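You operate a simulated robot arm through the tools that you are given. There is no shell and no other tool.

Carry out the task below with a simulated two-armed robot. There is one attempt and no reset: what you move stays moved.

JOB
On the top of the table, fold the bath towel in half.

It is judged by the outcome, as a careful person would: the job done as asked, and still so three seconds after it is handed in. It fails if anything else is knocked over, pushed out of place, dropped, spilled or broken. Flat cloth is picked up by pressing the open fingertips on it (5 to 10 N) and closing them slowly along it; thin cloth reads only 2 to 8 mm in the jaws.

ROBOT AND FRAMES
Two 7-joint arms with two-finger parallel grippers on one trunk, on a base that drives. Base frame: it is fixed to the floor where the robot stands at the start and does not move with it; the origin is under the middle of the robot, x ahead of it, y to its left, z up; the surface under the hand at the start is at about z = 0.76. Readings come in m, rad, newtons and seconds.
The left shoulder is at the start at [0.07, 0.188, 1.14], the right one opposite. With the tool pointing down near the work surface each hand reaches from about 0.28 to 0.78 m from the robot's upright axis, wherever it stands, measured 20 degrees to its own side. Places, roughly: table [0.5, -0.1, 0.8]. Payload 3.91 kg a hand.
The tool frame of a hand sits at the grasp point between the pads (the TCP): z along the fingers, y along the line on which they close. The tips reach 0.03 m beyond it. The gripper opens to 0.11 m. The fingers are 0.02 m wide and 0.01 m thick; the gripper's body (0.048 by 0.112 m) begins 0.055 m behind the TCP.
Orientation is told as [roll, pitch, yaw] about the base's x, y, z axes, in that order, counted from this pose: with the fingers straight down and closing along the base's y, the tool's x points along the base's -x, its y along +y and its z along -z.

CONTROLS
- The arms move only by the tool arm_command. It takes "left_commands", "right_commands" or both (then of equal length, played together; a hand with none holds still); each is a list of rows, each a list of 7 numbers: the shift along the tool's x, y, z in m, then the turn, a rotation vector about the tool's x, y, z in rad, then the finger opening in m, from 0 to 0.11. In form: [[dx, dy, dz, ax, ay, az, fingers], ...]. A call has 1 to 20 rows; each row shifts and turns the commanded pose from where the row before left it, along the tool's axes as they then stand. Each row takes 0.2 s and may step no farther than 0.05 m and 0.15 rad from the row before; otherwise, or with a gripper value out of range, the whole call is refused. A pose out of reach is approached as far as the arm can. The call stops where the force on the tool passes 40 N (or 10 N more than at its start, if that is more) or the arm is blocked; 0.2 s more then pass. The fingers move at their own pace (about 0.072 m/s each) and stop on an object; they squeeze with about 37 N. The grip force told is the motor's: it shows also when the fingers shut on nothing. Time passes only in rows, and 0.2 s behind the last, so rows that do not move let the fingers close. It gives the time, the measured TCP pose, the force on the tool (base axes), the opening and the grip force at its end, in the units of the frame above (readings bear some noise), with the torque about the TCP (base axes, N m) and any sound that the robot's microphone picked up.
- Cameras (640 x 400 px; columns grow to the right, rows downward): "scene" is now at [0.1194, -0.0005, 1.3374]; the picture's right is [0.01, -1.00, 0.00], its down [-0.85, -0.01, -0.53] and it looks along [0.53, 0.00, -0.85] (base axes); focal length 214 px, centre (320, 200). "left" rides on the left gripper at [0.072, -0.017, -0.103] in its tool frame; the picture's right is [0.23, 0.97, 0.00], its down [-0.76, 0.18, -0.62] and it looks along [-0.61, 0.14, 0.78] (tool axes); focal length 222 px, centre (320, 200). "right" rides on the right gripper at [0.072, 0.017, -0.103] in its tool frame; the picture's right is [-0.23, 0.97, 0.00], its down [-0.76, -0.18, -0.62] and it looks along [-0.61, -0.14, 0.78] (tool axes); focal length 222 px, centre (320, 200). There is no depth. A picture from a camera that has moved, and an enlarged one, comes with that camera's place and axes in the base frame and with its lens.
- get_image(camera): a new picture of that camera. No time passes.
- slide_trunk(by): slides the trunk up (or, below 0, down) by that many m; the arms and the scene camera ride with it, the base frame stays. It gives what a move gives, with no picture.
- roll_base(legs): drives the robot by 1 to 6 legs, each [ahead, turn to the left] in m and rad, along the robot's own axes; the way and the turn of a leg run together, so that a leg with both is an arc; at most 1.5 m and 3.142 rad a leg. The arms and the cameras ride along, it lands a little off, and it stops where it bumps. It gives what a move gives.
- head_to(pan, tilt): turns the head with the scene camera to pan (to the left, within 1.501 rad either way) and tilt (down, from -0.506 to 1.204), counted from straight ahead of the robot. It gives what a move gives.
- zoom(camera, box): a new picture of the part [left, top, right, bottom] of that camera's present view, enlarged. No time passes.
- sign_off(): hands the job in; it is judged then, once.

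Nothing tells you exact positions but the pictures and the camera data. Unless the task says otherwise, let go and move clear before handing in.

The tools are called after ">>>" by a JSON object that holds its "fn" and its "kwargs". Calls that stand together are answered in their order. arm_command: Moves the arms, as the interface text tells. Its arguments: {"type":"object","properties":{"left_commands":{"type":"array","items":{"type":"array","items":{"type":"number"}}},"right_commands":{"type":"array","items":{"type":"array","items":{"type":"number"}}}},"required":[]} The other tools are called the same way: slide_trunk (by) slides the trunk up or down; roll_base (legs) drives the base; head_to (pan, tilt) turns the head that bears the scene camera; get_image (camera) takes a picture; zoom (camera, box) takes an enlarged picture of a part of a camera's view; sign_off () hands the job in.

At the start:

```text
t: 0.0
left_eef_pos: [0.4177, 0.4598, 1.0077]
left_ee_rot: [0.0, 0.0, -0.001]
left_wrist_force: [0.6, 0.2, 0.2]
left_wrist_torque: [-0.01, 0.01, -0.02]
left_gripper_width: 0.1103
left_finger_force: 0.0
right_eef_pos: [0.4567, 0.002, 0.965]
right_ee_rot: [0.0, 0.0, 0.001]
right_wrist_force: [-0.7, 0.0, -0.1]
right_wrist_torque: [0.0, 0.04, -0.02]
right_gripper_width: 0.1099
right_finger_force: 0.0
trunk travel left (down, up): [-0.65, 0.29]
robot x, y, heading: [-0.001, 0.0006, -0.005]
head pan, tilt: [0.009, 1.018]
```

scene: 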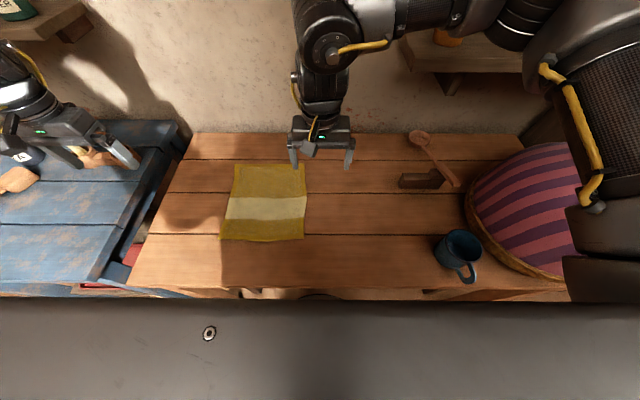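
right: 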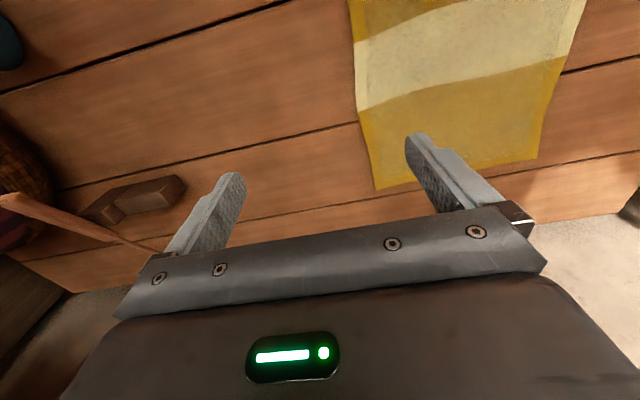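
left: 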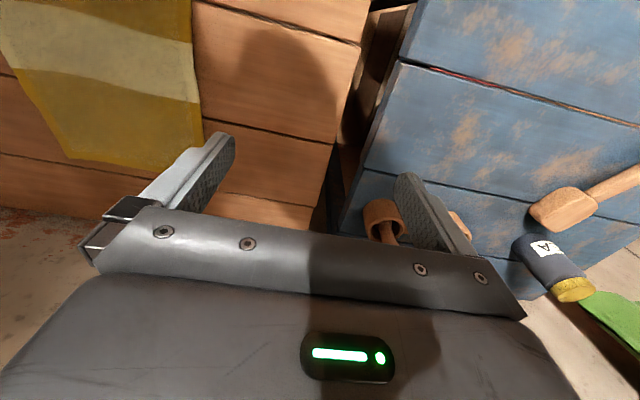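

The yellow towel lies flat on the wooden table, roughly x 0.34–0.62 and y 0.05–0.29. I plan to lift the near edge by its two corners and carry it over to the far edge. First I'll take a closer look.

>>> {"fn": "zoom", "kwargs": {"camera": "scene", "box": [200, 140, 328, 260]}}

>>> {"fn": "zoom", "kwargs": {"camera": "scene", "box": [120, 100, 600, 300]}}

```text
3.33 times, centred on (264, 200) of scene
camera zoom: at [0.1194, -0.0005, 1.3374], right [0.01, -1.0, 0.0], down [-0.85, -0.01, -0.53], along [0.53, 0.0, -0.85], focal length 715 px, centre (507, 200)
```

zoom: 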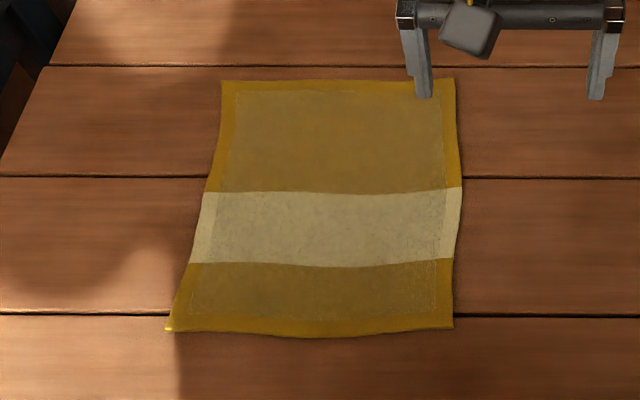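

```text
1.33 times, centred on (360, 200) of scene
camera zoom: at [0.1194, -0.0005, 1.3374], right [0.01, -1.0, 0.0], down [-0.85, -0.01, -0.53], along [0.53, 0.0, -0.85], focal length 286 px, centre (267, 200)
```

zoom: 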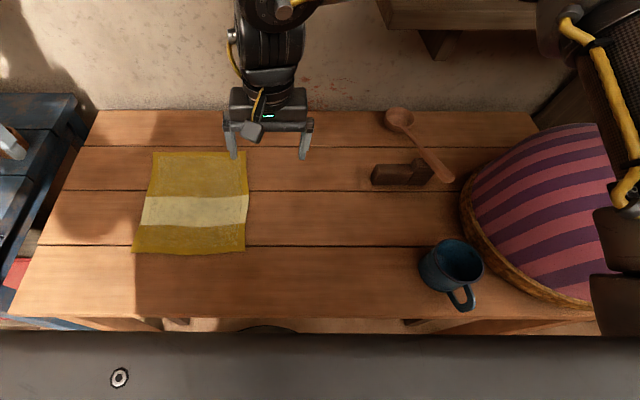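

The towel corners come out at about near-left (0.346, 0.289), near-right (0.351, 0.045), far-left (0.625, 0.303) and far-right (0.631, 0.056). I'm bringing both hands above the near corners.

>>> {"fn": "arm_command", "kwargs": {"left_commands": [[0.0075, -0.02525, 0.01725, 0, 0, 0, 0.05], [0.0075, -0.02525, 0.01725, 0, 0, 0, 0.03], [0.0075, -0.02525, 0.01725, 0, 0, 0, 0.03], [0.0075, -0.02525, 0.01725, 0, 0, 0, 0.03], [0.0075, -0.02525, 0.01725, 0, 0, 0, 0.03], [0.0075, -0.02525, 0.01725, 0, 0, 0, 0.03], [0.0075, -0.02525, 0.01725, 0, 0, 0, 0.03], [0.0075, -0.02525, 0.01725, 0, 0, 0, 0.03], [0, 0, 0, 0, 0, 0, 0.03]], "right_commands": [[0.0119, 0.00925, 0.0119, 0, 0, 0, 0.05], [0.0119, 0.00925, 0.0119, 0, 0, 0, 0.03], [0.0119, 0.00925, 0.0119, 0, 0, 0, 0.03], [0.0119, 0.00925, 0.0119, 0, 0, 0, 0.03], [0.0119, 0.00925, 0.0119, 0, 0, 0, 0.03], [0.0119, 0.00925, 0.0119, 0, 0, 0, 0.03], [0.0119, 0.00925, 0.0119, 0, 0, 0, 0.03], [0.0119, 0.00925, 0.0119, 0, 0, 0, 0.03], [0, 0, 0, 0, 0, 0, 0.03]]}}

>>> {"fn": "get_image", "kwargs": {"camera": "scene"}}

>>> {"fn": "get_image", "kwargs": {"camera": "left"}}

>>> {"fn": "get_image", "kwargs": {"camera": "right"}}

```text
t: 2.0
left_eef_pos: [0.3813, 0.3091, 0.865]
left_ee_rot: [-0.004, -0.003, -0.005]
left_wrist_force: [-0.3, 0.8, -0.1]
left_wrist_torque: [-0.03, 0.0, -0.02]
left_gripper_width: 0.0301
left_finger_force: 0.1
left hand out of reach, approached as far as the arm can: row 6, 7, 8
right_eef_pos: [0.3607, 0.0738, 0.8715]
right_ee_rot: [0.001, -0.001, 0.0]
right_wrist_force: [-0.2, 0.6, -0.7]
right_wrist_torque: [0.02, -0.02, -0.01]
right_gripper_width: 0.0303
right_finger_force: 0.2
trunk travel left (down, up): [-0.65, 0.29]
robot x, y, heading: [-0.0046, -0.0011, -0.002]
head pan, tilt: [0.009, 1.018]
```

```text
taken
camera scene: at [0.1188, -0.001, 1.3375], right [0.01, -1.0, 0.0], down [-0.85, -0.01, -0.53], along [0.53, 0.01, -0.85], focal length 214 px, centre (320, 200)
```

scene: 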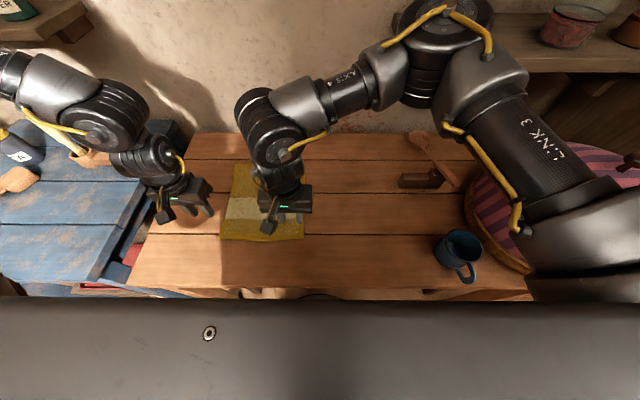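

```text
taken
camera left: at [0.3085, 0.2928, 0.9684], right [-0.22, 0.97, 0.0], down [0.76, 0.18, 0.62], along [0.61, 0.14, -0.78], focal length 222 px, centre (320, 200)
```

left: 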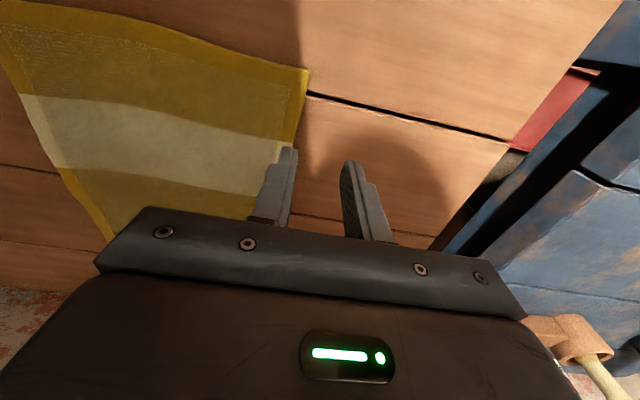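

```text
taken
camera right: at [0.2878, 0.0896, 0.9749], right [0.23, 0.97, 0.0], down [0.76, -0.18, 0.62], along [0.61, -0.14, -0.78], focal length 222 px, centre (320, 200)
```

right: 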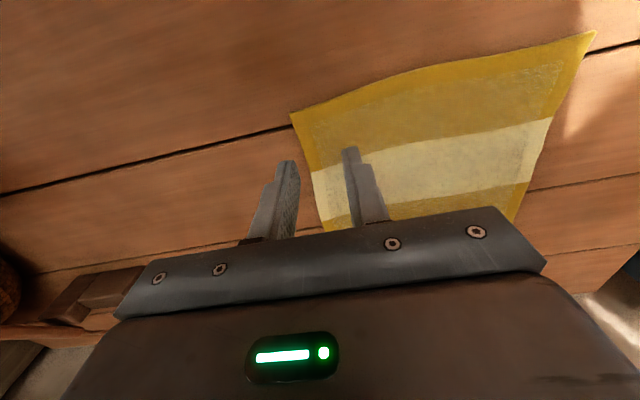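

The left hand ran out of reach close to the robot, at an awkward angle. I'll raise both hands, then back off slightly and turn left so the towel sits straight ahead.

>>> {"fn": "arm_command", "kwargs": {"left_commands": [[0, 0, -0.04, 0, 0, 0, 0.03], [0, 0, -0.04, 0, 0, 0, 0.03], [0, 0, -0.04, 0, 0, 0, 0.03], [0, 0, 0, 0, 0, 0, 0.03]], "right_commands": [[0, 0, -0.04, 0, 0, 0, 0.03], [0, 0, -0.04, 0, 0, 0, 0.03], [0, 0, -0.04, 0, 0, 0, 0.03], [0, 0, 0, 0, 0, 0, 0.03]]}}

>>> {"fn": "get_image", "kwargs": {"camera": "scene"}}

```text
t: 3.0
left_eef_pos: [0.3835, 0.3159, 0.9831]
left_ee_rot: [0.0, 0.002, -0.004]
left_wrist_force: [0.4, -0.8, -0.2]
left_wrist_torque: [0.01, 0.03, 0.01]
left_gripper_width: 0.0298
left_finger_force: 0.0
left hand out of reach, approached as far as the arm can: row 1
right_eef_pos: [0.3629, 0.0744, 0.9916]
right_ee_rot: [0.002, 0.001, 0.0]
right_wrist_force: [0.0, -0.1, -0.4]
right_wrist_torque: [-0.02, 0.02, -0.05]
right_gripper_width: 0.0298
right_finger_force: 0.1
trunk travel left (down, up): [-0.65, 0.29]
robot x, y, heading: [0.0017, -0.0017, -0.005]
head pan, tilt: [0.009, 1.018]
```

```text
taken
camera scene: at [0.1205, -0.0003, 1.3372], right [0.01, -1.0, 0.0], down [-0.85, -0.01, -0.53], along [0.53, 0.0, -0.85], focal length 214 px, centre (320, 200)
```

scene: 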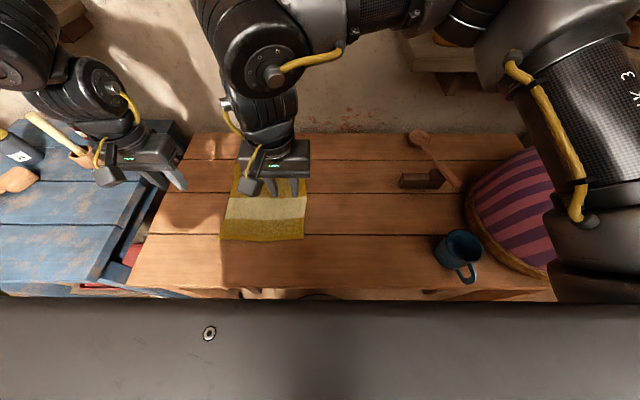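

Both hands are up and clear, so I'm backing off slightly and turning left.

>>> {"fn": "roll_base", "kwargs": {"legs": [[-0.06, 0], [0, 0.3]]}}

>>> {"fn": "get_image", "kwargs": {"camera": "scene"}}

```text
t: 5.0
left_eef_pos: [0.2091, 0.4158, 0.9831]
left_ee_rot: [-0.001, 0.001, 0.305]
left_wrist_force: [-0.5, 0.4, -0.3]
left_wrist_torque: [-0.01, -0.02, 0.0]
left_gripper_width: 0.03
left_finger_force: 0.1
right_eef_pos: [0.2631, 0.1807, 0.9916]
right_ee_rot: [0.001, 0.002, 0.308]
right_wrist_force: [0.2, -1.1, 0.4]
right_wrist_torque: [0.01, 0.02, 0.05]
right_gripper_width: 0.03
right_finger_force: 0.0
trunk travel left (down, up): [-0.65, 0.29]
robot x, y, heading: [-0.0568, 0.0002, 0.309]
head pan, tilt: [0.009, 1.018]
```

```text
taken
camera scene: at [0.0541, 0.035, 1.3373], right [0.31, -0.95, 0.0], down [-0.81, -0.26, -0.53], along [0.5, 0.16, -0.85], focal length 214 px, centre (320, 200)
```

scene: 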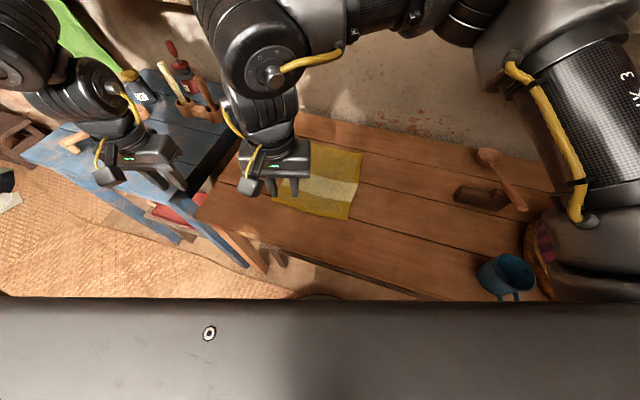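

The robot now stands at about (-0.057, 0.0), turned left by 0.305 rad. I'm squaring the hands to the towel and bringing them over the two near corners.

>>> {"fn": "arm_command", "kwargs": {"left_commands": [[0, 0, 0, 0, 0, 0.102, 0.03], [0, 0, 0, 0, 0, 0.102, 0.03], [0, 0, 0, 0, 0, 0.101, 0.03], [-0.0186, -0.01975, 0.0131, 0, 0, 0, 0.03], [-0.0186, -0.01975, 0.0131, 0, 0, 0, 0.03], [-0.0186, -0.01975, 0.0131, 0, 0, 0, 0.03], [-0.0186, -0.01975, 0.0131, 0, 0, 0, 0.03], [-0.0186, -0.01975, 0.0131, 0, 0, 0, 0.03], [-0.0186, -0.01975, 0.0131, 0, 0, 0, 0.03], [-0.0186, -0.01975, 0.0131, 0, 0, 0, 0.03], [-0.0186, -0.01975, 0.0131, 0, 0, 0, 0.03], [0, 0, 0, 0, 0, 0, 0.03]], "right_commands": [[0, 0, 0, 0, 0, 0.102, 0.03], [0, 0, 0, 0, 0, 0.102, 0.03], [0, 0, 0, 0, 0, 0.103, 0.03], [-0.0124, -0.0131, 0.0144, 0, 0, 0, 0.03], [-0.0124, -0.0131, 0.0144, 0, 0, 0, 0.03], [-0.0124, -0.0131, 0.0144, 0, 0, 0, 0.03], [-0.0124, -0.0131, 0.0144, 0, 0, 0, 0.03], [-0.0124, -0.0131, 0.0144, 0, 0, 0, 0.03], [-0.0124, -0.0131, 0.0144, 0, 0, 0, 0.03], [-0.0124, -0.0131, 0.0144, 0, 0, 0, 0.03], [-0.0124, -0.0131, 0.0144, 0, 0, 0, 0.03], [0, 0, 0, 0, 0, 0, 0.03]]}}

>>> {"fn": "get_image", "kwargs": {"camera": "left"}}

>>> {"fn": "get_image", "kwargs": {"camera": "right"}}

>>> {"fn": "get_image", "kwargs": {"camera": "scene"}}

```text
t: 7.6
left_eef_pos: [0.2923, 0.3489, 0.9237]
left_ee_rot: [-0.005, 0.0, 0.0]
left_wrist_force: [0.3, -0.3, 0.7]
left_wrist_torque: [0.01, -0.03, -0.02]
left_gripper_width: 0.0299
left_finger_force: 0.0
left hand out of reach, approached as far as the arm can: row 7, 8, 9, 10, 11
right_eef_pos: [0.3632, 0.0765, 0.8765]
right_ee_rot: [0.003, -0.001, 0.001]
right_wrist_force: [-0.5, -1.0, -0.9]
right_wrist_torque: [0.01, -0.01, 0.01]
right_gripper_width: 0.0299
right_finger_force: 0.0
trunk travel left (down, up): [-0.65, 0.29]
robot x, y, heading: [-0.0645, -0.0004, 0.305]
head pan, tilt: [0.009, 1.018]
```

```text
taken
camera left: at [0.2207, 0.3329, 1.0269], right [-0.23, 0.97, 0.0], down [0.76, 0.18, 0.62], along [0.61, 0.14, -0.78], focal length 222 px, centre (320, 200)
```

left: 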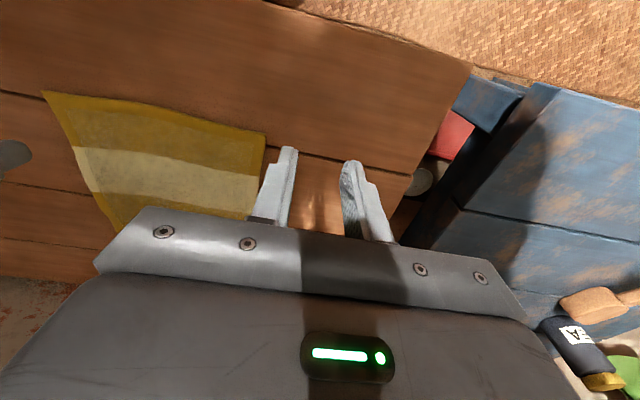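

```text
taken
camera right: at [0.2906, 0.092, 0.9804], right [0.23, 0.97, 0.0], down [0.76, -0.18, 0.62], along [0.61, -0.14, -0.78], focal length 222 px, centre (320, 200)
```

right: 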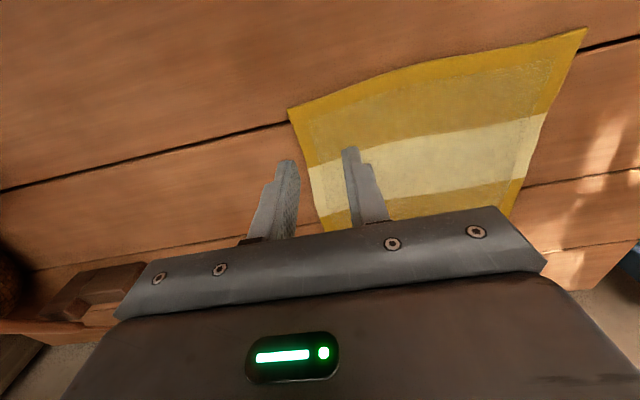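

```text
taken
camera scene: at [0.0531, 0.0359, 1.3374], right [0.31, -0.95, 0.0], down [-0.81, -0.26, -0.53], along [0.5, 0.16, -0.85], focal length 214 px, centre (320, 200)
```

scene: 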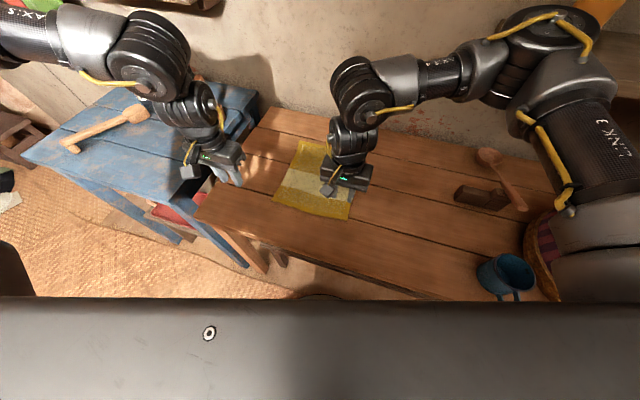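

The right hand is in place, but the left is blocked again by what looks like a wrist limit at this yaw. I'll turn the left hand's yaw away and then step toward the corner to test that.

>>> {"fn": "arm_command", "kwargs": {"left_commands": [[0, 0, 0, 0, 0, 0.15, 0.03], [0, 0, 0, 0, 0, 0.15, 0.03], [0, 0, 0, 0, 0, 0.15, 0.03], [0, 0, 0, 0, 0, 0.15, 0.03], [-0.0265, -0.0095, 0, 0, 0, 0, 0.03], [-0.0265, -0.0095, 0, 0, 0, 0, 0.03], [-0.0265, -0.0095, 0, 0, 0, 0, 0.03], [-0.0265, -0.0095, 0, 0, 0, 0, 0.03], [0, 0, 0, 0, 0, 0, 0.03]]}}

>>> {"fn": "get_image", "kwargs": {"camera": "scene"}}

```text
t: 9.6
left_eef_pos: [0.2996, 0.3463, 0.9433]
left_ee_rot: [-0.004, -0.005, -0.6]
left_wrist_force: [-0.8, -0.5, 0.4]
left_wrist_torque: [0.02, -0.01, 0.01]
left_gripper_width: 0.0298
left_finger_force: 0.1
left hand out of reach, approached as far as the arm can: row 5, 6, 7, 8
right_eef_pos: [0.3627, 0.0767, 0.8762]
right_ee_rot: [-0.001, 0.0, 0.001]
right_wrist_force: [0.5, -0.8, -0.4]
right_wrist_torque: [-0.03, -0.01, -0.01]
right_gripper_width: 0.0302
right_finger_force: 0.0
trunk travel left (down, up): [-0.65, 0.29]
robot x, y, heading: [-0.0596, -0.0005, 0.307]
head pan, tilt: [0.009, 1.018]
```

```text
taken
camera scene: at [0.0534, 0.0354, 1.3374], right [0.31, -0.95, 0.0], down [-0.81, -0.26, -0.53], along [0.5, 0.16, -0.85], focal length 214 px, centre (320, 200)
```

scene: 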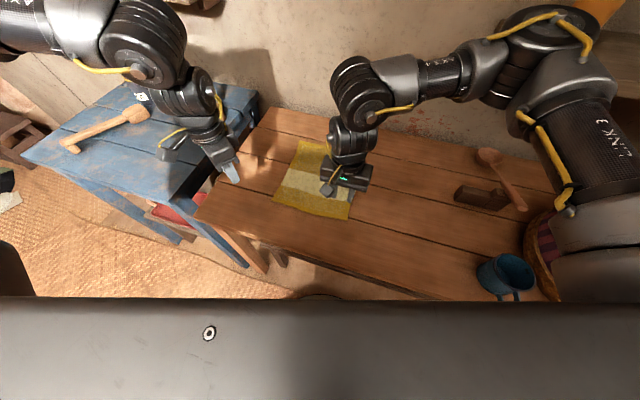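

The left hand stops at the same point whatever its yaw, so I'll turn the head to see how the left arm is bent.

>>> {"fn": "head_to", "kwargs": {"pan": 0.9, "tilt": 0.5}}

>>> {"fn": "get_image", "kwargs": {"camera": "scene"}}

>>> {"fn": "head_to", "kwargs": {"pan": -0.9, "tilt": 0.5}}

>>> {"fn": "get_image", "kwargs": {"camera": "scene"}}

```text
t: 10.8
left_eef_pos: [0.2986, 0.346, 0.9424]
left_ee_rot: [-0.004, -0.004, -0.601]
left_wrist_force: [0.4, 0.1, -0.1]
left_wrist_torque: [0.02, 0.02, 0.03]
left_gripper_width: 0.0302
left_finger_force: 0.1
right_eef_pos: [0.3627, 0.0767, 0.8767]
right_ee_rot: [0.0, 0.0, 0.001]
right_wrist_force: [0.5, 0.9, -0.1]
right_wrist_torque: [0.02, 0.0, -0.04]
right_gripper_width: 0.0299
right_finger_force: 0.1
trunk travel left (down, up): [-0.65, 0.29]
robot x, y, heading: [-0.0613, 0.0, 0.307]
head pan, tilt: [0.901, 0.499]
```

```text
taken
camera scene: at [0.0206, 0.099, 1.3796], right [0.93, -0.36, 0.0], down [-0.17, -0.45, -0.88], along [0.31, 0.82, -0.48], focal length 214 px, centre (320, 200)
```

scene: 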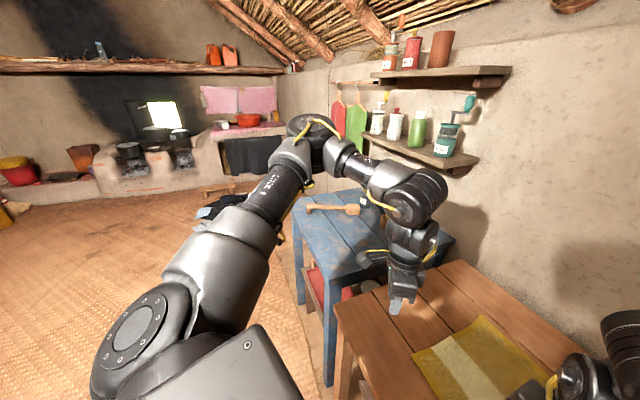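

```text
t: 12.6
left_eef_pos: [0.2995, 0.3459, 0.9438]
left_ee_rot: [-0.004, -0.004, -0.6]
left_wrist_force: [-0.5, -0.1, 0.2]
left_wrist_torque: [0.01, 0.02, -0.01]
left_gripper_width: 0.03
left_finger_force: 0.1
right_eef_pos: [0.3631, 0.0765, 0.8766]
right_ee_rot: [0.0, 0.001, 0.0]
right_wrist_force: [-0.4, 0.6, 0.0]
right_wrist_torque: [0.0, -0.01, 0.01]
right_gripper_width: 0.03
right_finger_force: 0.1
trunk travel left (down, up): [-0.65, 0.29]
robot x, y, heading: [-0.0584, -0.001, 0.307]
head pan, tilt: [-0.901, 0.499]
```

```text
taken
camera scene: at [0.0636, -0.0369, 1.3796], right [-0.56, -0.83, 0.0], down [-0.4, 0.27, -0.88], along [0.73, -0.49, -0.48], focal length 214 px, centre (320, 200)
```

scene: 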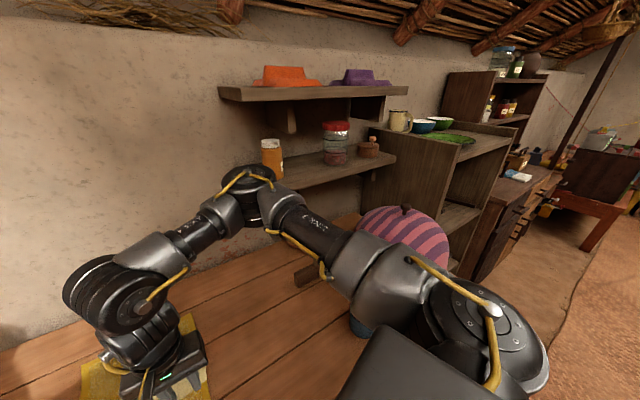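

Both elbows are up and out, and the left one sits higher. I'll try freeing the left arm by going up, then forward, then inward, with the hand squared to the robot.

>>> {"fn": "arm_command", "kwargs": {"left_commands": [[0, 0, -0.01, 0, 0, -0.15, 0.03], [0, 0, -0.01, 0, 0, -0.15, 0.03], [0, 0, -0.01, 0, 0, -0.15, 0.03], [0, 0, -0.01, 0, 0, -0.15, 0.03], [0, 0, -0.01, 0, 0, -0.15, 0.03], [0, 0, -0.01, 0, 0, -0.15, 0.03], [-0.025, 0, 0, 0, 0, 0, 0.03], [-0.025, 0, 0, 0, 0, 0, 0.03], [-0.025, 0, 0, 0, 0, 0, 0.03], [-0.025, 0, 0, 0, 0, 0, 0.03], [0, -0.025, 0, 0, 0, 0, 0.03], [0, -0.025, 0, 0, 0, 0, 0.03], [0, -0.025, 0, 0, 0, 0, 0.03], [0, -0.025, 0, 0, 0, 0, 0.03], [0, 0, 0, 0, 0, 0, 0.03]]}}

>>> {"fn": "head_to", "kwargs": {"pan": 0.0, "tilt": 0.9}}

>>> {"fn": "get_image", "kwargs": {"camera": "scene"}}

```text
t: 15.8
left_eef_pos: [0.3343, 0.3661, 0.9954]
left_ee_rot: [-0.007, 0.002, 0.246]
left_wrist_force: [-0.1, -0.4, -0.3]
left_wrist_torque: [0.0, -0.01, -0.02]
left_gripper_width: 0.0298
left_finger_force: 0.1
left hand out of reach, approached as far as the arm can: row 6, 7, 8, 9, 10, 11, 12, 13, 14
right_eef_pos: [0.3621, 0.0759, 0.8769]
right_ee_rot: [0.0, 0.0, 0.001]
right_wrist_force: [-0.7, 0.2, -0.2]
right_wrist_torque: [0.02, -0.02, 0.01]
right_gripper_width: 0.0297
right_finger_force: 0.2
trunk travel left (down, up): [-0.65, 0.29]
robot x, y, heading: [-0.0615, 0.0001, 0.308]
head pan, tilt: [-0.901, 0.499]
```

```text
t: 16.9
left_eef_pos: [0.3343, 0.3656, 0.9961]
left_ee_rot: [-0.007, 0.002, 0.245]
left_wrist_force: [-0.1, 0.3, 0.7]
left_wrist_torque: [-0.02, -0.02, 0.0]
left_gripper_width: 0.03
left_finger_force: 0.0
right_eef_pos: [0.3635, 0.077, 0.8761]
right_ee_rot: [0.001, 0.001, 0.0]
right_wrist_force: [0.2, 1.0, -0.3]
right_wrist_torque: [0.02, -0.04, -0.02]
right_gripper_width: 0.03
right_finger_force: 0.1
trunk travel left (down, up): [-0.65, 0.29]
robot x, y, heading: [-0.0586, 0.0015, 0.309]
head pan, tilt: [0.0, 0.901]
```

```text
taken
camera scene: at [0.0602, 0.0367, 1.3458], right [0.3, -0.95, 0.0], down [-0.75, -0.24, -0.62], along [0.59, 0.19, -0.78], focal length 214 px, centre (320, 200)
```

scene: 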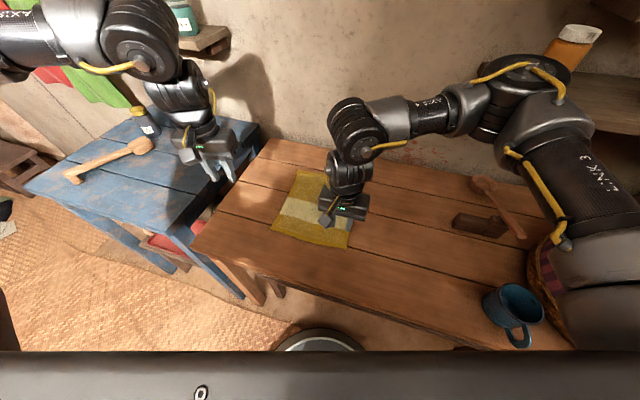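

The left arm is caught on a joint limit that comes from how its elbow is bent. I'll turn the robot back to face the table squarely, then re-extend the left arm over the bare table to unwind it.

>>> {"fn": "roll_base", "kwargs": {"legs": [[0, -0.3]]}}

>>> {"fn": "arm_command", "kwargs": {"left_commands": [[0, 0.02, 0, 0, 0, 0, 0.03], [0, 0.025, 0, 0, 0, 0, 0.03], [0, 0.025, 0, 0, 0, 0, 0.03], [-0.03, 0, 0, 0, 0, 0, 0.03], [-0.03, 0, 0, 0, 0, 0, 0.03], [-0.03, 0, 0, 0, 0, 0, 0.03], [-0.03, 0, 0, 0, 0, 0, 0.03], [-0.03, 0, 0, 0, 0, 0, 0.03], [-0.02, 0, 0, 0, 0, 0, 0.03], [0, 0, 0, 0, 0, 0, 0.03]]}}

>>> {"fn": "get_image", "kwargs": {"camera": "scene"}}

```text
t: 18.3
left_eef_pos: [0.4246, 0.2311, 0.9969]
left_ee_rot: [-0.007, 0.001, -0.055]
left_wrist_force: [-0.4, -0.2, 0.4]
left_wrist_torque: [-0.01, -0.03, -0.03]
left_gripper_width: 0.03
left_finger_force: 0.2
right_eef_pos: [0.3662, -0.0532, 0.8766]
right_ee_rot: [0.001, 0.0, -0.303]
right_wrist_force: [-0.5, -0.1, 0.0]
right_wrist_torque: [0.02, -0.01, -0.01]
right_gripper_width: 0.0301
right_finger_force: 0.1
trunk travel left (down, up): [-0.65, 0.29]
robot x, y, heading: [-0.0586, 0.0052, 0.002]
head pan, tilt: [0.0, 0.901]
```

```text
t: 20.5
left_eef_pos: [0.5257, 0.3274, 0.9904]
left_ee_rot: [-0.008, -0.002, -0.056]
left_wrist_force: [0.6, -0.1, 0.6]
left_wrist_torque: [0.02, -0.01, 0.04]
left_gripper_width: 0.0301
left_finger_force: 0.1
left hand out of reach, approached as far as the arm can: row 6, 7, 8, 9
right_eef_pos: [0.3667, -0.0527, 0.8774]
right_ee_rot: [0.0, -0.002, -0.303]
right_wrist_force: [0.3, -0.4, 0.2]
right_wrist_torque: [0.0, 0.02, -0.06]
right_gripper_width: 0.03
right_finger_force: 0.1
trunk travel left (down, up): [-0.65, 0.29]
robot x, y, heading: [-0.0597, -0.0022, 0.005]
head pan, tilt: [0.0, 0.901]
```

```text
taken
camera scene: at [0.066, -0.0008, 1.3458], right [0.0, -1.0, 0.0], down [-0.78, 0.0, -0.62], along [0.62, 0.0, -0.78], focal length 214 px, centre (320, 200)
```

scene: 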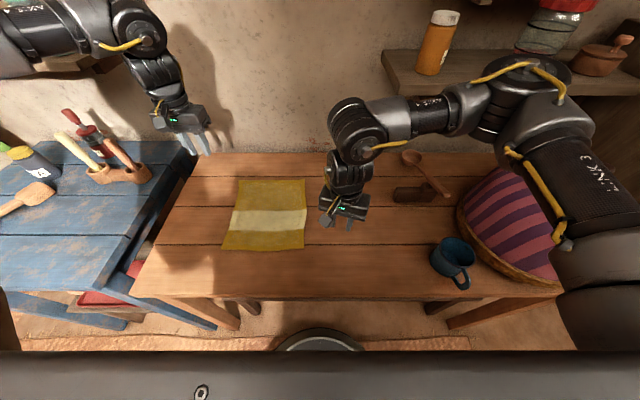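

The left arm stopped again while extending. I'll rotate its wrist away from the suspected limit and then try forward and inward moves, to find out which joint is binding.

>>> {"fn": "arm_command", "kwargs": {"left_commands": [[0, 0, 0, 0, 0, 0.15, 0.03], [0, 0, 0, 0, 0, 0.15, 0.03], [0, 0, 0, 0, 0, 0.15, 0.03], [0, 0, 0, 0, 0, 0, 0.03], [0, 0, 0.03, 0, 0, 0, 0.03], [0, 0, 0.03, 0, 0, 0, 0.03], [0, 0, 0, 0, 0, 0, 0.03]]}}

>>> {"fn": "arm_command", "kwargs": {"left_commands": [[-0.02, 0, 0, 0, 0, 0, 0.03], [-0.02, 0, 0, 0, 0, 0, 0.03], [0, 0, 0, 0, 0, 0, 0.03]]}}

>>> {"fn": "arm_command", "kwargs": {"left_commands": [[0, -0.02, 0, 0, 0, 0, 0.03], [0, -0.02, 0, 0, 0, 0, 0.03], [0, 0, 0, 0, 0, 0, 0.03]]}}

```text
t: 22.1
left_eef_pos: [0.5197, 0.3263, 0.9332]
left_ee_rot: [-0.007, -0.007, -0.506]
left_wrist_force: [0.1, -0.8, -0.1]
left_wrist_torque: [-0.01, 0.0, -0.01]
left_gripper_width: 0.0299
left_finger_force: 0.1
left hand out of reach, approached as far as the arm can: row 6
right_eef_pos: [0.3658, -0.053, 0.8763]
right_ee_rot: [0.001, -0.001, -0.305]
right_wrist_force: [-0.1, 0.7, 0.6]
right_wrist_torque: [-0.01, -0.02, -0.01]
right_gripper_width: 0.03
right_finger_force: 0.1
trunk travel left (down, up): [-0.65, 0.29]
robot x, y, heading: [-0.0611, -0.0026, 0.004]
head pan, tilt: [0.0, 0.901]
```

```text
t: 22.9
left_eef_pos: [0.5226, 0.3288, 0.9405]
left_ee_rot: [-0.008, -0.004, -0.506]
left_wrist_force: [-0.1, 0.1, 0.1]
left_wrist_torque: [0.02, 0.02, 0.02]
left_gripper_width: 0.0302
left_finger_force: 0.1
left hand out of reach, approached as far as the arm can: row 1, 2
right_eef_pos: [0.367, -0.0527, 0.8764]
right_ee_rot: [0.0, 0.0, -0.303]
right_wrist_force: [0.3, 0.1, -0.3]
right_wrist_torque: [0.0, -0.01, 0.02]
right_gripper_width: 0.0299
right_finger_force: 0.1
trunk travel left (down, up): [-0.65, 0.29]
robot x, y, heading: [-0.0623, 0.0009, 0.002]
head pan, tilt: [0.0, 0.901]
```

```text
t: 23.7
left_eef_pos: [0.5004, 0.2972, 0.9411]
left_ee_rot: [-0.008, -0.005, -0.506]
left_wrist_force: [-0.4, -1.0, -0.7]
left_wrist_torque: [0.03, 0.03, 0.0]
left_gripper_width: 0.03
left_finger_force: 0.0
left hand out of reach, approached as far as the arm can: row 2
right_eef_pos: [0.3659, -0.0539, 0.8773]
right_ee_rot: [0.001, 0.0, -0.304]
right_wrist_force: [-0.8, 0.0, -1.3]
right_wrist_torque: [-0.01, -0.02, -0.02]
right_gripper_width: 0.0301
right_finger_force: 0.1
trunk travel left (down, up): [-0.65, 0.29]
robot x, y, heading: [-0.0591, 0.0027, 0.006]
head pan, tilt: [0.0, 0.901]
```

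The left hand's limit doesn't depend on yaw. I'll check whether the right arm moves more freely by sending it forward over the towel.

>>> {"fn": "arm_command", "kwargs": {"right_commands": [[0, 0, -0.03, 0, 0, -0.15, 0.03], [0, 0, -0.03, 0, 0, -0.153, 0.03], [0, 0, 0, 0, 0, 0, 0.03]]}}

>>> {"fn": "arm_command", "kwargs": {"right_commands": [[-0.03, 0.01, 0, 0, 0, 0, 0.03], [-0.03, 0.01, 0, 0, 0, 0, 0.03], [-0.03, 0.01, 0, 0, 0, 0, 0.03], [-0.03, 0.01, 0, 0, 0, 0, 0.03], [-0.03, 0.01, 0, 0, 0, 0, 0.03], [-0.03, 0.01, 0, 0, 0, 0, 0.03], [-0.03, 0.01, 0, 0, 0, 0, 0.03], [0, 0, 0, 0, 0, 0, 0.03]]}}

```text
refused: row 2 steps farther than a row can; nothing moved
```

```text
t: 25.5
left_eef_pos: [0.5007, 0.2975, 0.9417]
left_ee_rot: [-0.007, -0.006, -0.505]
left_wrist_force: [-0.3, -0.1, 0.6]
left_wrist_torque: [-0.01, 0.01, -0.03]
left_gripper_width: 0.03
left_finger_force: 0.1
right_eef_pos: [0.5871, -0.0495, 0.8777]
right_ee_rot: [0.0, -0.001, -0.301]
right_wrist_force: [-0.6, 0.0, 0.3]
right_wrist_torque: [0.01, 0.04, -0.02]
right_gripper_width: 0.0301
right_finger_force: 0.1
trunk travel left (down, up): [-0.65, 0.29]
robot x, y, heading: [-0.0621, -0.004, 0.005]
head pan, tilt: [0.0, 0.901]
```

The right arm moves freely and only the left is restricted, to a pocket around its start pose. I'll probe that pocket at the spots and yaws it would need if the robot faced a bit further right.

>>> {"fn": "arm_command", "kwargs": {"left_commands": [[0, 0, 0, 0, 0, -0.126, 0.03], [0, 0, 0, 0, 0, -0.126, 0.03], [0, 0, 0, 0, 0, -0.126, 0.03], [0, 0, 0, 0, 0, -0.126, 0.03], [0.0294, 0.0075, 0, 0, 0, 0, 0.03], [0.0294, 0.0075, 0, 0, 0, 0, 0.03], [0.0294, 0.0075, 0, 0, 0, 0, 0.03], [0.0294, 0.0075, 0, 0, 0, 0, 0.03], [0.0294, 0.0075, 0, 0, 0, 0, 0.03], [0.0294, 0.0075, 0, 0, 0, 0, 0.03], [0.0294, 0.0075, 0, 0, 0, 0, 0.03], [0.0294, 0.0075, 0, 0, 0, 0, 0.03], [0, 0, 0, 0, 0, 0, 0.03]]}}

>>> {"fn": "arm_command", "kwargs": {"left_commands": [[0, 0, 0, 0, 0, -0.15, 0.03], [0, 0, 0, 0, 0, -0.15, 0.03], [0, 0, 0, 0, 0, 0, 0.03]]}}

>>> {"fn": "arm_command", "kwargs": {"left_commands": [[0, 0, 0.025, 0, 0, 0, 0.03], [0, 0, 0.025, 0, 0, 0, 0.03], [0, 0, 0.025, 0, 0, 0, 0.03], [0, 0, 0, 0, 0, 0, 0.03]]}}

```text
t: 28.3
left_eef_pos: [0.2728, 0.3607, 0.9402]
left_ee_rot: [-0.01, 0.006, -0.001]
left_wrist_force: [0.1, 0.4, -0.7]
left_wrist_torque: [0.0, -0.01, -0.01]
left_gripper_width: 0.0299
left_finger_force: 0.0
left hand out of reach, approached as far as the arm can: row 12
right_eef_pos: [0.5878, -0.049, 0.8761]
right_ee_rot: [-0.002, 0.001, -0.304]
right_wrist_force: [-0.4, 0.6, -0.1]
right_wrist_torque: [-0.02, 0.02, -0.01]
right_gripper_width: 0.03
right_finger_force: 0.0
trunk travel left (down, up): [-0.65, 0.29]
robot x, y, heading: [-0.0626, 0.0006, 0.001]
head pan, tilt: [0.0, 0.901]
```

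```text
t: 29.1
left_eef_pos: [0.2561, 0.3951, 0.9375]
left_ee_rot: [-0.012, 0.001, 0.293]
left_wrist_force: [0.3, -0.3, 0.3]
left_wrist_torque: [-0.01, -0.03, 0.0]
left_gripper_width: 0.0301
left_finger_force: 0.1
left hand out of reach, approached as far as the arm can: row 2
right_eef_pos: [0.5884, -0.0499, 0.8767]
right_ee_rot: [0.0, 0.003, -0.303]
right_wrist_force: [0.0, -0.2, -0.1]
right_wrist_torque: [-0.04, 0.01, 0.01]
right_gripper_width: 0.0301
right_finger_force: 0.0
trunk travel left (down, up): [-0.65, 0.29]
robot x, y, heading: [-0.0598, -0.0002, 0.005]
head pan, tilt: [0.0, 0.901]
```

```text
t: 30.1
left_eef_pos: [0.2555, 0.3942, 0.8631]
left_ee_rot: [-0.004, 0.003, 0.3]
left_wrist_force: [0.0, 0.8, -1.6]
left_wrist_torque: [0.0, 0.0, 0.0]
left_gripper_width: 0.0299
left_finger_force: 0.0
right_eef_pos: [0.5874, -0.0497, 0.8773]
right_ee_rot: [0.0, 0.0, -0.303]
right_wrist_force: [0.0, 0.4, 0.8]
right_wrist_torque: [0.01, -0.04, 0.0]
right_gripper_width: 0.0299
right_finger_force: 0.1
trunk travel left (down, up): [-0.65, 0.29]
robot x, y, heading: [-0.0583, 0.002, 0.003]
head pan, tilt: [0.0, 0.901]
```

The left hand has room low down at this yaw. Next I'll test a forward sweep in that direction, which is the path the fold would follow.

>>> {"fn": "arm_command", "kwargs": {"left_commands": [[-0.03, 0, 0, 0, 0, 0, 0.03], [-0.03, 0, 0, 0, 0, 0, 0.03], [-0.03, 0, 0, 0, 0, 0, 0.03], [-0.03, 0, 0, 0, 0, 0, 0.03], [-0.03, 0, 0, 0, 0, 0, 0.03], [-0.03, 0, 0, 0, 0, 0, 0.03], [-0.03, 0, 0, 0, 0, 0, 0.03], [-0.03, 0, 0, 0, 0, 0, 0.03], [0, 0, 0, 0, 0, 0, 0.03]]}}

>>> {"fn": "get_image", "kwargs": {"camera": "scene"}}

```text
t: 32.1
left_eef_pos: [0.4866, 0.4656, 0.8613]
left_ee_rot: [-0.005, 0.003, 0.299]
left_wrist_force: [-0.4, -0.5, -0.2]
left_wrist_torque: [0.04, -0.02, -0.02]
left_gripper_width: 0.03
left_finger_force: 0.0
right_eef_pos: [0.588, -0.0498, 0.8775]
right_ee_rot: [0.0, -0.001, -0.303]
right_wrist_force: [0.2, -0.3, 0.2]
right_wrist_torque: [0.04, 0.01, 0.0]
right_gripper_width: 0.0303
right_finger_force: 0.0
trunk travel left (down, up): [-0.65, 0.29]
robot x, y, heading: [-0.0595, 0.0007, 0.004]
head pan, tilt: [0.0, 0.901]
```

```text
taken
camera scene: at [0.0653, -0.0005, 1.3458], right [0.0, -1.0, 0.0], down [-0.78, 0.0, -0.62], along [0.62, 0.0, -0.78], focal length 214 px, centre (320, 200)
```

scene: 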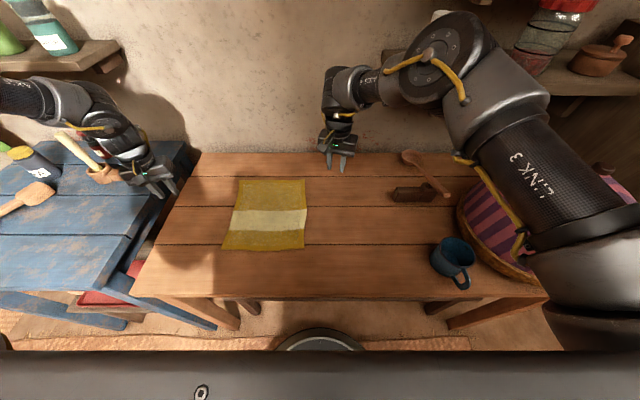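

The left hand sweeps freely along that line, so the fold works with the robot's heading at about -0.3. I'll bring the right hand left and up first, then turn the robot.

>>> {"fn": "arm_command", "kwargs": {"right_commands": [[0, 0, -0.018, 0, 0, -0.149, 0.03], [0, 0, -0.018, 0, 0, -0.149, 0.03], [0, 0, -0.018, 0, 0, -0.149, 0.03], [0, 0, -0.018, 0, 0, -0.149, 0.03], [0.0131, 0.0249, 0, 0, 0, 0, 0.03], [0.0131, 0.0249, 0, 0, 0, 0, 0.03], [0.0131, 0.0249, 0, 0, 0, 0, 0.03], [0.0131, 0.0249, 0, 0, 0, 0, 0.03], [0.0131, 0.0249, 0, 0, 0, 0, 0.03], [0.0131, 0.0249, 0, 0, 0, 0, 0.03], [0.0131, 0.0249, 0, 0, 0, 0, 0.03], [0.0131, 0.0249, 0, 0, 0, 0, 0.03], [0.0131, 0.0249, 0, 0, 0, 0, 0.03], [0.0131, 0.0249, 0, 0, 0, 0, 0.03], [0, 0, 0, 0, 0, 0, 0.03]]}}

>>> {"fn": "get_image", "kwargs": {"camera": "scene"}}

```text
t: 35.3
left_eef_pos: [0.4876, 0.4663, 0.8612]
left_ee_rot: [-0.006, 0.003, 0.298]
left_wrist_force: [0.6, -0.5, 0.2]
left_wrist_torque: [-0.01, -0.02, -0.01]
left_gripper_width: 0.0298
left_finger_force: 0.1
right_eef_pos: [0.2731, 0.1545, 0.9717]
right_ee_rot: [0.001, -0.001, 0.292]
right_wrist_force: [0.5, -0.2, -0.8]
right_wrist_torque: [0.01, 0.02, -0.01]
right_gripper_width: 0.03
right_finger_force: 0.1
right hand out of reach, approached as far as the arm can: row 1, 2, 3, 4, 12, 13, 14
trunk travel left (down, up): [-0.65, 0.29]
robot x, y, heading: [-0.0611, -0.0034, 0.001]
head pan, tilt: [0.0, 0.901]
```

```text
taken
camera scene: at [0.0665, -0.0008, 1.3457], right [0.0, -1.0, 0.0], down [-0.78, 0.0, -0.62], along [0.62, 0.0, -0.78], focal length 214 px, centre (320, 200)
```

scene: 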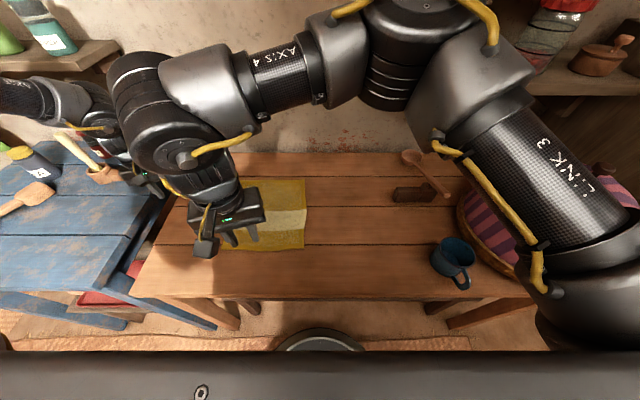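

The right hand came further back than intended but can still move. I'll test whether it reaches across to where the near-right corner would be after the turn.

>>> {"fn": "arm_command", "kwargs": {"right_commands": [[-0.0208, 0.011, 0, 0, 0, 0, 0.03], [-0.0208, 0.011, 0, 0, 0, 0, 0.03], [-0.0208, 0.011, 0, 0, 0, 0, 0.03], [-0.0208, 0.011, 0, 0, 0, 0, 0.03], [0, 0, 0.025, 0, 0, 0, 0.03], [0, 0, 0.025, 0, 0, 0, 0.03], [0, 0, 0.025, 0, 0, 0, 0.03], [0, 0, 0.025, 0, 0, 0, 0.03], [0, 0, 0, 0, 0, 0, 0.03]]}}

```text
t: 37.3
left_eef_pos: [0.486, 0.4662, 0.8607]
left_ee_rot: [-0.006, 0.004, 0.3]
left_wrist_force: [0.6, 0.6, -0.8]
left_wrist_torque: [-0.01, 0.02, 0.0]
left_gripper_width: 0.0302
left_finger_force: 0.1
right_eef_pos: [0.3239, 0.1423, 0.8806]
right_ee_rot: [0.002, -0.002, 0.294]
right_wrist_force: [-0.2, -0.8, 0.2]
right_wrist_torque: [-0.03, -0.02, 0.04]
right_gripper_width: 0.0299
right_finger_force: 0.0
right hand out of reach, approached as far as the arm can: row 1, 2, 3, 4, 6, 7, 8
trunk travel left (down, up): [-0.65, 0.29]
robot x, y, heading: [-0.0607, 0.0029, 0.003]
head pan, tilt: [0.0, 0.901]
```

Both arms seem caught by elbow posture rather than true reach. I'll park the right hand to the right, then raise the left hand high and bring it back in, to try to swing its elbow into a better posture.

>>> {"fn": "arm_command", "kwargs": {"right_commands": [[0, 0, -0.03, 0, 0, 0.147, 0.03], [0, 0, -0.03, 0, 0, 0.147, 0.03], [-0.008, -0.0317, 0, 0, 0, 0, 0.03], [-0.008, -0.0317, 0, 0, 0, 0, 0.03], [-0.008, -0.0317, 0, 0, 0, 0, 0.03], [-0.008, -0.0317, 0, 0, 0, 0, 0.03], [-0.008, -0.0317, 0, 0, 0, 0, 0.03], [-0.008, -0.0317, 0, 0, 0, 0, 0.03], [-0.008, -0.0317, 0, 0, 0, 0, 0.03], [0, 0, 0, 0, 0, 0, 0.03]], "left_commands": [[0, 0, -0.04, 0, 0, 0.149, 0.03], [0, 0, -0.04, 0, 0, 0.149, 0.03], [0.0129, -0.0094, -0.043, 0, 0, 0, 0.03], [0.0129, -0.0094, -0.043, 0, 0, 0, 0.03], [0.0129, -0.0094, -0.043, 0, 0, 0, 0.03], [0.0129, -0.0094, -0.043, 0, 0, 0, 0.03], [0.0129, -0.0094, -0.043, 0, 0, 0, 0.03], [0.0129, -0.0094, -0.043, 0, 0, 0, 0.03], [0.0129, -0.0094, -0.043, 0, 0, 0, 0.03], [0, 0, 0, 0, 0, 0, 0.03]]}}

>>> {"fn": "get_image", "kwargs": {"camera": "scene"}}

```text
t: 39.5
left_eef_pos: [0.3798, 0.4089, 1.2145]
left_ee_rot: [-0.012, -0.001, 0.0]
left_wrist_force: [-0.4, -0.2, -0.3]
left_wrist_torque: [0.0, 0.01, 0.01]
left_gripper_width: 0.0303
left_finger_force: 0.0
left hand out of reach, approached as far as the arm can: row 8, 9
right_eef_pos: [0.3799, -0.0772, 0.9408]
right_ee_rot: [0.0, 0.001, -0.001]
right_wrist_force: [0.2, 0.0, 0.5]
right_wrist_torque: [0.01, 0.0, 0.02]
right_gripper_width: 0.0299
right_finger_force: 0.0
trunk travel left (down, up): [-0.65, 0.29]
robot x, y, heading: [-0.0614, 0.0029, 0.011]
head pan, tilt: [0.0, 0.901]
```

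```text
taken
camera scene: at [0.0674, 0.0008, 1.3456], right [0.0, -1.0, 0.0], down [-0.78, 0.0, -0.62], along [0.62, 0.0, -0.78], focal length 214 px, centre (320, 200)
```

scene: 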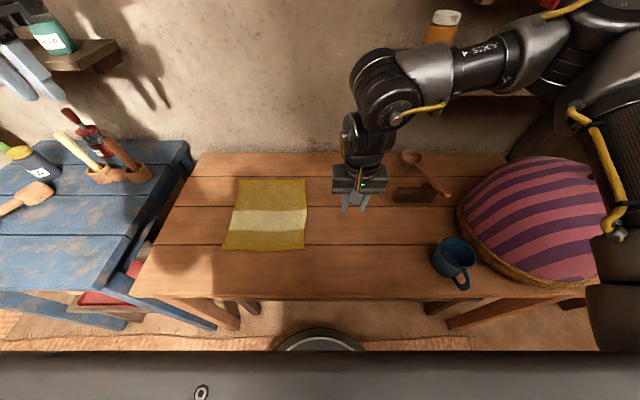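

The left hand is now high at z 1.21. Moving it inward from there, before lowering.

>>> {"fn": "arm_command", "kwargs": {"left_commands": [[0, -0.026, 0, 0, 0, 0, 0.03], [0, -0.026, 0, 0, 0, 0, 0.03], [0, -0.026, 0, 0, 0, 0, 0.03], [0, -0.026, 0, 0, 0, 0, 0.03], [0, -0.026, 0, 0, 0, 0, 0.03], [0, -0.026, 0, 0, 0, 0, 0.03], [0, -0.026, 0, 0, 0, 0, 0.03], [0, -0.026, 0, 0, 0, 0, 0.03], [0, 0, 0, 0, 0, 0, 0.03]]}}

>>> {"fn": "head_to", "kwargs": {"pan": 0.8, "tilt": 0.4}}

>>> {"fn": "get_image", "kwargs": {"camera": "scene"}}

```text
t: 41.5
left_eef_pos: [0.3406, 0.2345, 1.1761]
left_ee_rot: [-0.008, -0.001, 0.001]
left_wrist_force: [-0.7, -0.7, 0.7]
left_wrist_torque: [0.02, 0.0, 0.0]
left_gripper_width: 0.0301
left_finger_force: 0.0
left hand out of reach, approached as far as the arm can: row 2, 3, 4, 5, 6, 7, 8
right_eef_pos: [0.3776, -0.0776, 0.942]
right_ee_rot: [0.001, 0.0, 0.0]
right_wrist_force: [1.3, -0.2, -0.2]
right_wrist_torque: [0.01, 0.01, -0.02]
right_gripper_width: 0.03
right_finger_force: 0.0
trunk travel left (down, up): [-0.65, 0.29]
robot x, y, heading: [-0.059, 0.0003, 0.006]
head pan, tilt: [0.0, 0.901]
```

```text
t: 42.7
left_eef_pos: [0.3404, 0.2338, 1.1755]
left_ee_rot: [-0.009, 0.001, -0.001]
left_wrist_force: [-0.1, -0.8, 0.0]
left_wrist_torque: [0.0, 0.02, -0.02]
left_gripper_width: 0.0302
left_finger_force: 0.0
right_eef_pos: [0.3781, -0.0783, 0.9412]
right_ee_rot: [0.0, -0.001, -0.001]
right_wrist_force: [0.5, -1.0, -0.6]
right_wrist_torque: [0.02, 0.02, 0.03]
right_gripper_width: 0.0301
right_finger_force: 0.1
trunk travel left (down, up): [-0.65, 0.29]
robot x, y, heading: [-0.0595, 0.0009, 0.003]
head pan, tilt: [0.799, 0.4]
```

```text
taken
camera scene: at [0.0549, 0.0656, 1.3887], right [0.72, -0.69, 0.0], down [-0.27, -0.28, -0.92], along [0.64, 0.66, -0.39], focal length 214 px, centre (320, 200)
```

scene: 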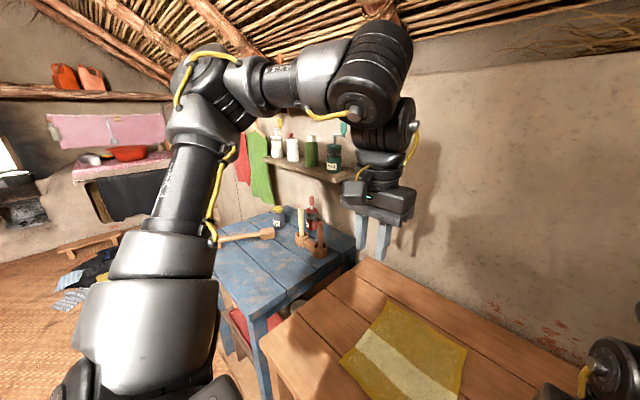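

The elbow is up and the arm bends over the top. I'll lower from here and see whether it holds this line.

>>> {"fn": "arm_command", "kwargs": {"left_commands": [[0, 0, 0.03, 0, 0, 0, 0.03], [0, 0, 0.03, 0, 0, 0, 0.03], [0, 0, 0.03, 0, 0, 0, 0.03], [0, 0, 0.03, 0, 0, 0, 0.03], [0, 0, 0.03, 0, 0, 0, 0.03], [0, 0, 0.03, 0, 0, 0, 0.03], [0, 0, 0.03, 0, 0, 0, 0.03], [0, 0, 0.03, 0, 0, 0, 0.03], [0, 0, 0.03, 0, 0, 0, 0.03], [0, 0, 0.03, 0, 0, 0, 0.03], [0, 0, 0, 0, 0, 0, 0.03]]}}

>>> {"fn": "get_image", "kwargs": {"camera": "scene"}}

```text
t: 45.1
left_eef_pos: [0.3462, 0.2949, 1.0188]
left_ee_rot: [-0.005, 0.002, -0.003]
left_wrist_force: [-0.1, -0.9, 0.0]
left_wrist_torque: [0.0, -0.01, 0.0]
left_gripper_width: 0.0302
left_finger_force: 0.1
left hand out of reach, approached as far as the arm can: row 1, 2, 3, 4, 5, 6, 7, 8, 9, 10
right_eef_pos: [0.378, -0.0791, 0.9408]
right_ee_rot: [0.0, 0.0, 0.0]
right_wrist_force: [-0.3, 0.3, 0.9]
right_wrist_torque: [0.01, 0.01, 0.0]
right_gripper_width: 0.03
right_finger_force: 0.0
trunk travel left (down, up): [-0.65, 0.29]
robot x, y, heading: [-0.0583, -0.0005, 0.004]
head pan, tilt: [0.799, 0.4]
```

```text
taken
camera scene: at [0.0539, 0.0649, 1.3889], right [0.72, -0.69, 0.0], down [-0.27, -0.28, -0.92], along [0.64, 0.66, -0.39], focal length 214 px, centre (320, 200)
```

scene: 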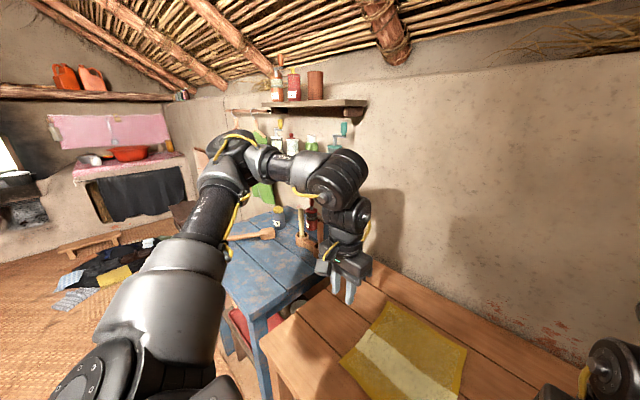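

The arm still drifts outward as it lowers. I'll try many very small inward steps, in case the solver is only struggling near a singular pose.

>>> {"fn": "arm_command", "kwargs": {"left_commands": [[0, -0.006, 0, 0, 0, 0, 0.03], [0, -0.006, 0, 0, 0, 0, 0.03], [0, -0.006, 0, 0, 0, 0, 0.03], [0, -0.006, 0, 0, 0, 0, 0.03], [0, -0.006, 0, 0, 0, 0, 0.03], [0, -0.006, 0, 0, 0, 0, 0.03], [0, -0.006, 0, 0, 0, 0, 0.03], [0, -0.006, 0, 0, 0, 0, 0.03], [0, 0, 0, 0, 0, 0, 0.03]]}}

>>> {"fn": "arm_command", "kwargs": {"left_commands": [[-0.006, 0, 0, 0, 0, 0, 0.03], [-0.006, 0, 0, 0, 0, 0, 0.03], [-0.006, 0, 0, 0, 0, 0, 0.03], [-0.006, 0, 0, 0, 0, 0, 0.03], [-0.006, 0, 0, 0, 0, 0, 0.03], [-0.006, 0, 0, 0, 0, 0, 0.03], [-0.006, 0, 0, 0, 0, 0, 0.03], [-0.006, 0, 0, 0, 0, 0, 0.03], [0, 0, 0, 0, 0, 0, 0.03]]}}

>>> {"fn": "arm_command", "kwargs": {"left_commands": [[0, 0, 0.006, 0, 0, 0, 0.03], [0, 0, 0.006, 0, 0, 0, 0.03], [0, 0, 0.006, 0, 0, 0, 0.03], [0, 0, 0.006, 0, 0, 0, 0.03], [0, 0, 0.006, 0, 0, 0, 0.03], [0, 0, 0.006, 0, 0, 0, 0.03], [0, 0, 0.006, 0, 0, 0, 0.03], [0, 0, 0.006, 0, 0, 0, 0.03], [0, 0, 0, 0, 0, 0, 0.03]]}}

```text
t: 47.1
left_eef_pos: [0.3499, 0.2893, 1.0304]
left_ee_rot: [-0.007, 0.002, 0.0]
left_wrist_force: [-0.3, 0.1, -0.6]
left_wrist_torque: [0.0, 0.0, 0.0]
left_gripper_width: 0.03
left_finger_force: 0.1
left hand out of reach, approached as far as the arm can: row 1, 2, 3, 4, 5, 6, 7, 8
right_eef_pos: [0.3778, -0.0773, 0.9409]
right_ee_rot: [-0.001, 0.001, -0.001]
right_wrist_force: [1.1, -0.2, -0.1]
right_wrist_torque: [-0.01, 0.05, 0.01]
right_gripper_width: 0.0302
right_finger_force: 0.1
trunk travel left (down, up): [-0.65, 0.29]
robot x, y, heading: [-0.0625, -0.0019, 0.006]
head pan, tilt: [0.799, 0.4]
```

```text
t: 49.1
left_eef_pos: [0.3984, 0.2902, 1.0294]
left_ee_rot: [-0.007, 0.002, 0.0]
left_wrist_force: [0.0, 0.0, -0.1]
left_wrist_torque: [0.01, -0.02, -0.03]
left_gripper_width: 0.03
left_finger_force: 0.1
right_eef_pos: [0.379, -0.0789, 0.9416]
right_ee_rot: [0.0, 0.0, 0.0]
right_wrist_force: [0.9, 1.0, 0.1]
right_wrist_torque: [-0.04, 0.04, 0.01]
right_gripper_width: 0.0298
right_finger_force: 0.0
trunk travel left (down, up): [-0.65, 0.29]
robot x, y, heading: [-0.0619, 0.0019, -0.0]
head pan, tilt: [0.799, 0.4]
```

```text
t: 51.1
left_eef_pos: [0.3974, 0.288, 0.9828]
left_ee_rot: [-0.007, 0.001, -0.001]
left_wrist_force: [0.8, 0.1, 0.3]
left_wrist_torque: [0.0, 0.03, 0.01]
left_gripper_width: 0.0301
left_finger_force: 0.1
right_eef_pos: [0.3795, -0.0789, 0.9414]
right_ee_rot: [0.0, -0.001, 0.0]
right_wrist_force: [0.7, 0.3, 0.2]
right_wrist_torque: [-0.04, 0.01, 0.0]
right_gripper_width: 0.0301
right_finger_force: 0.0
trunk travel left (down, up): [-0.65, 0.29]
robot x, y, heading: [-0.0637, 0.0018, 0.003]
head pan, tilt: [0.799, 0.4]
```

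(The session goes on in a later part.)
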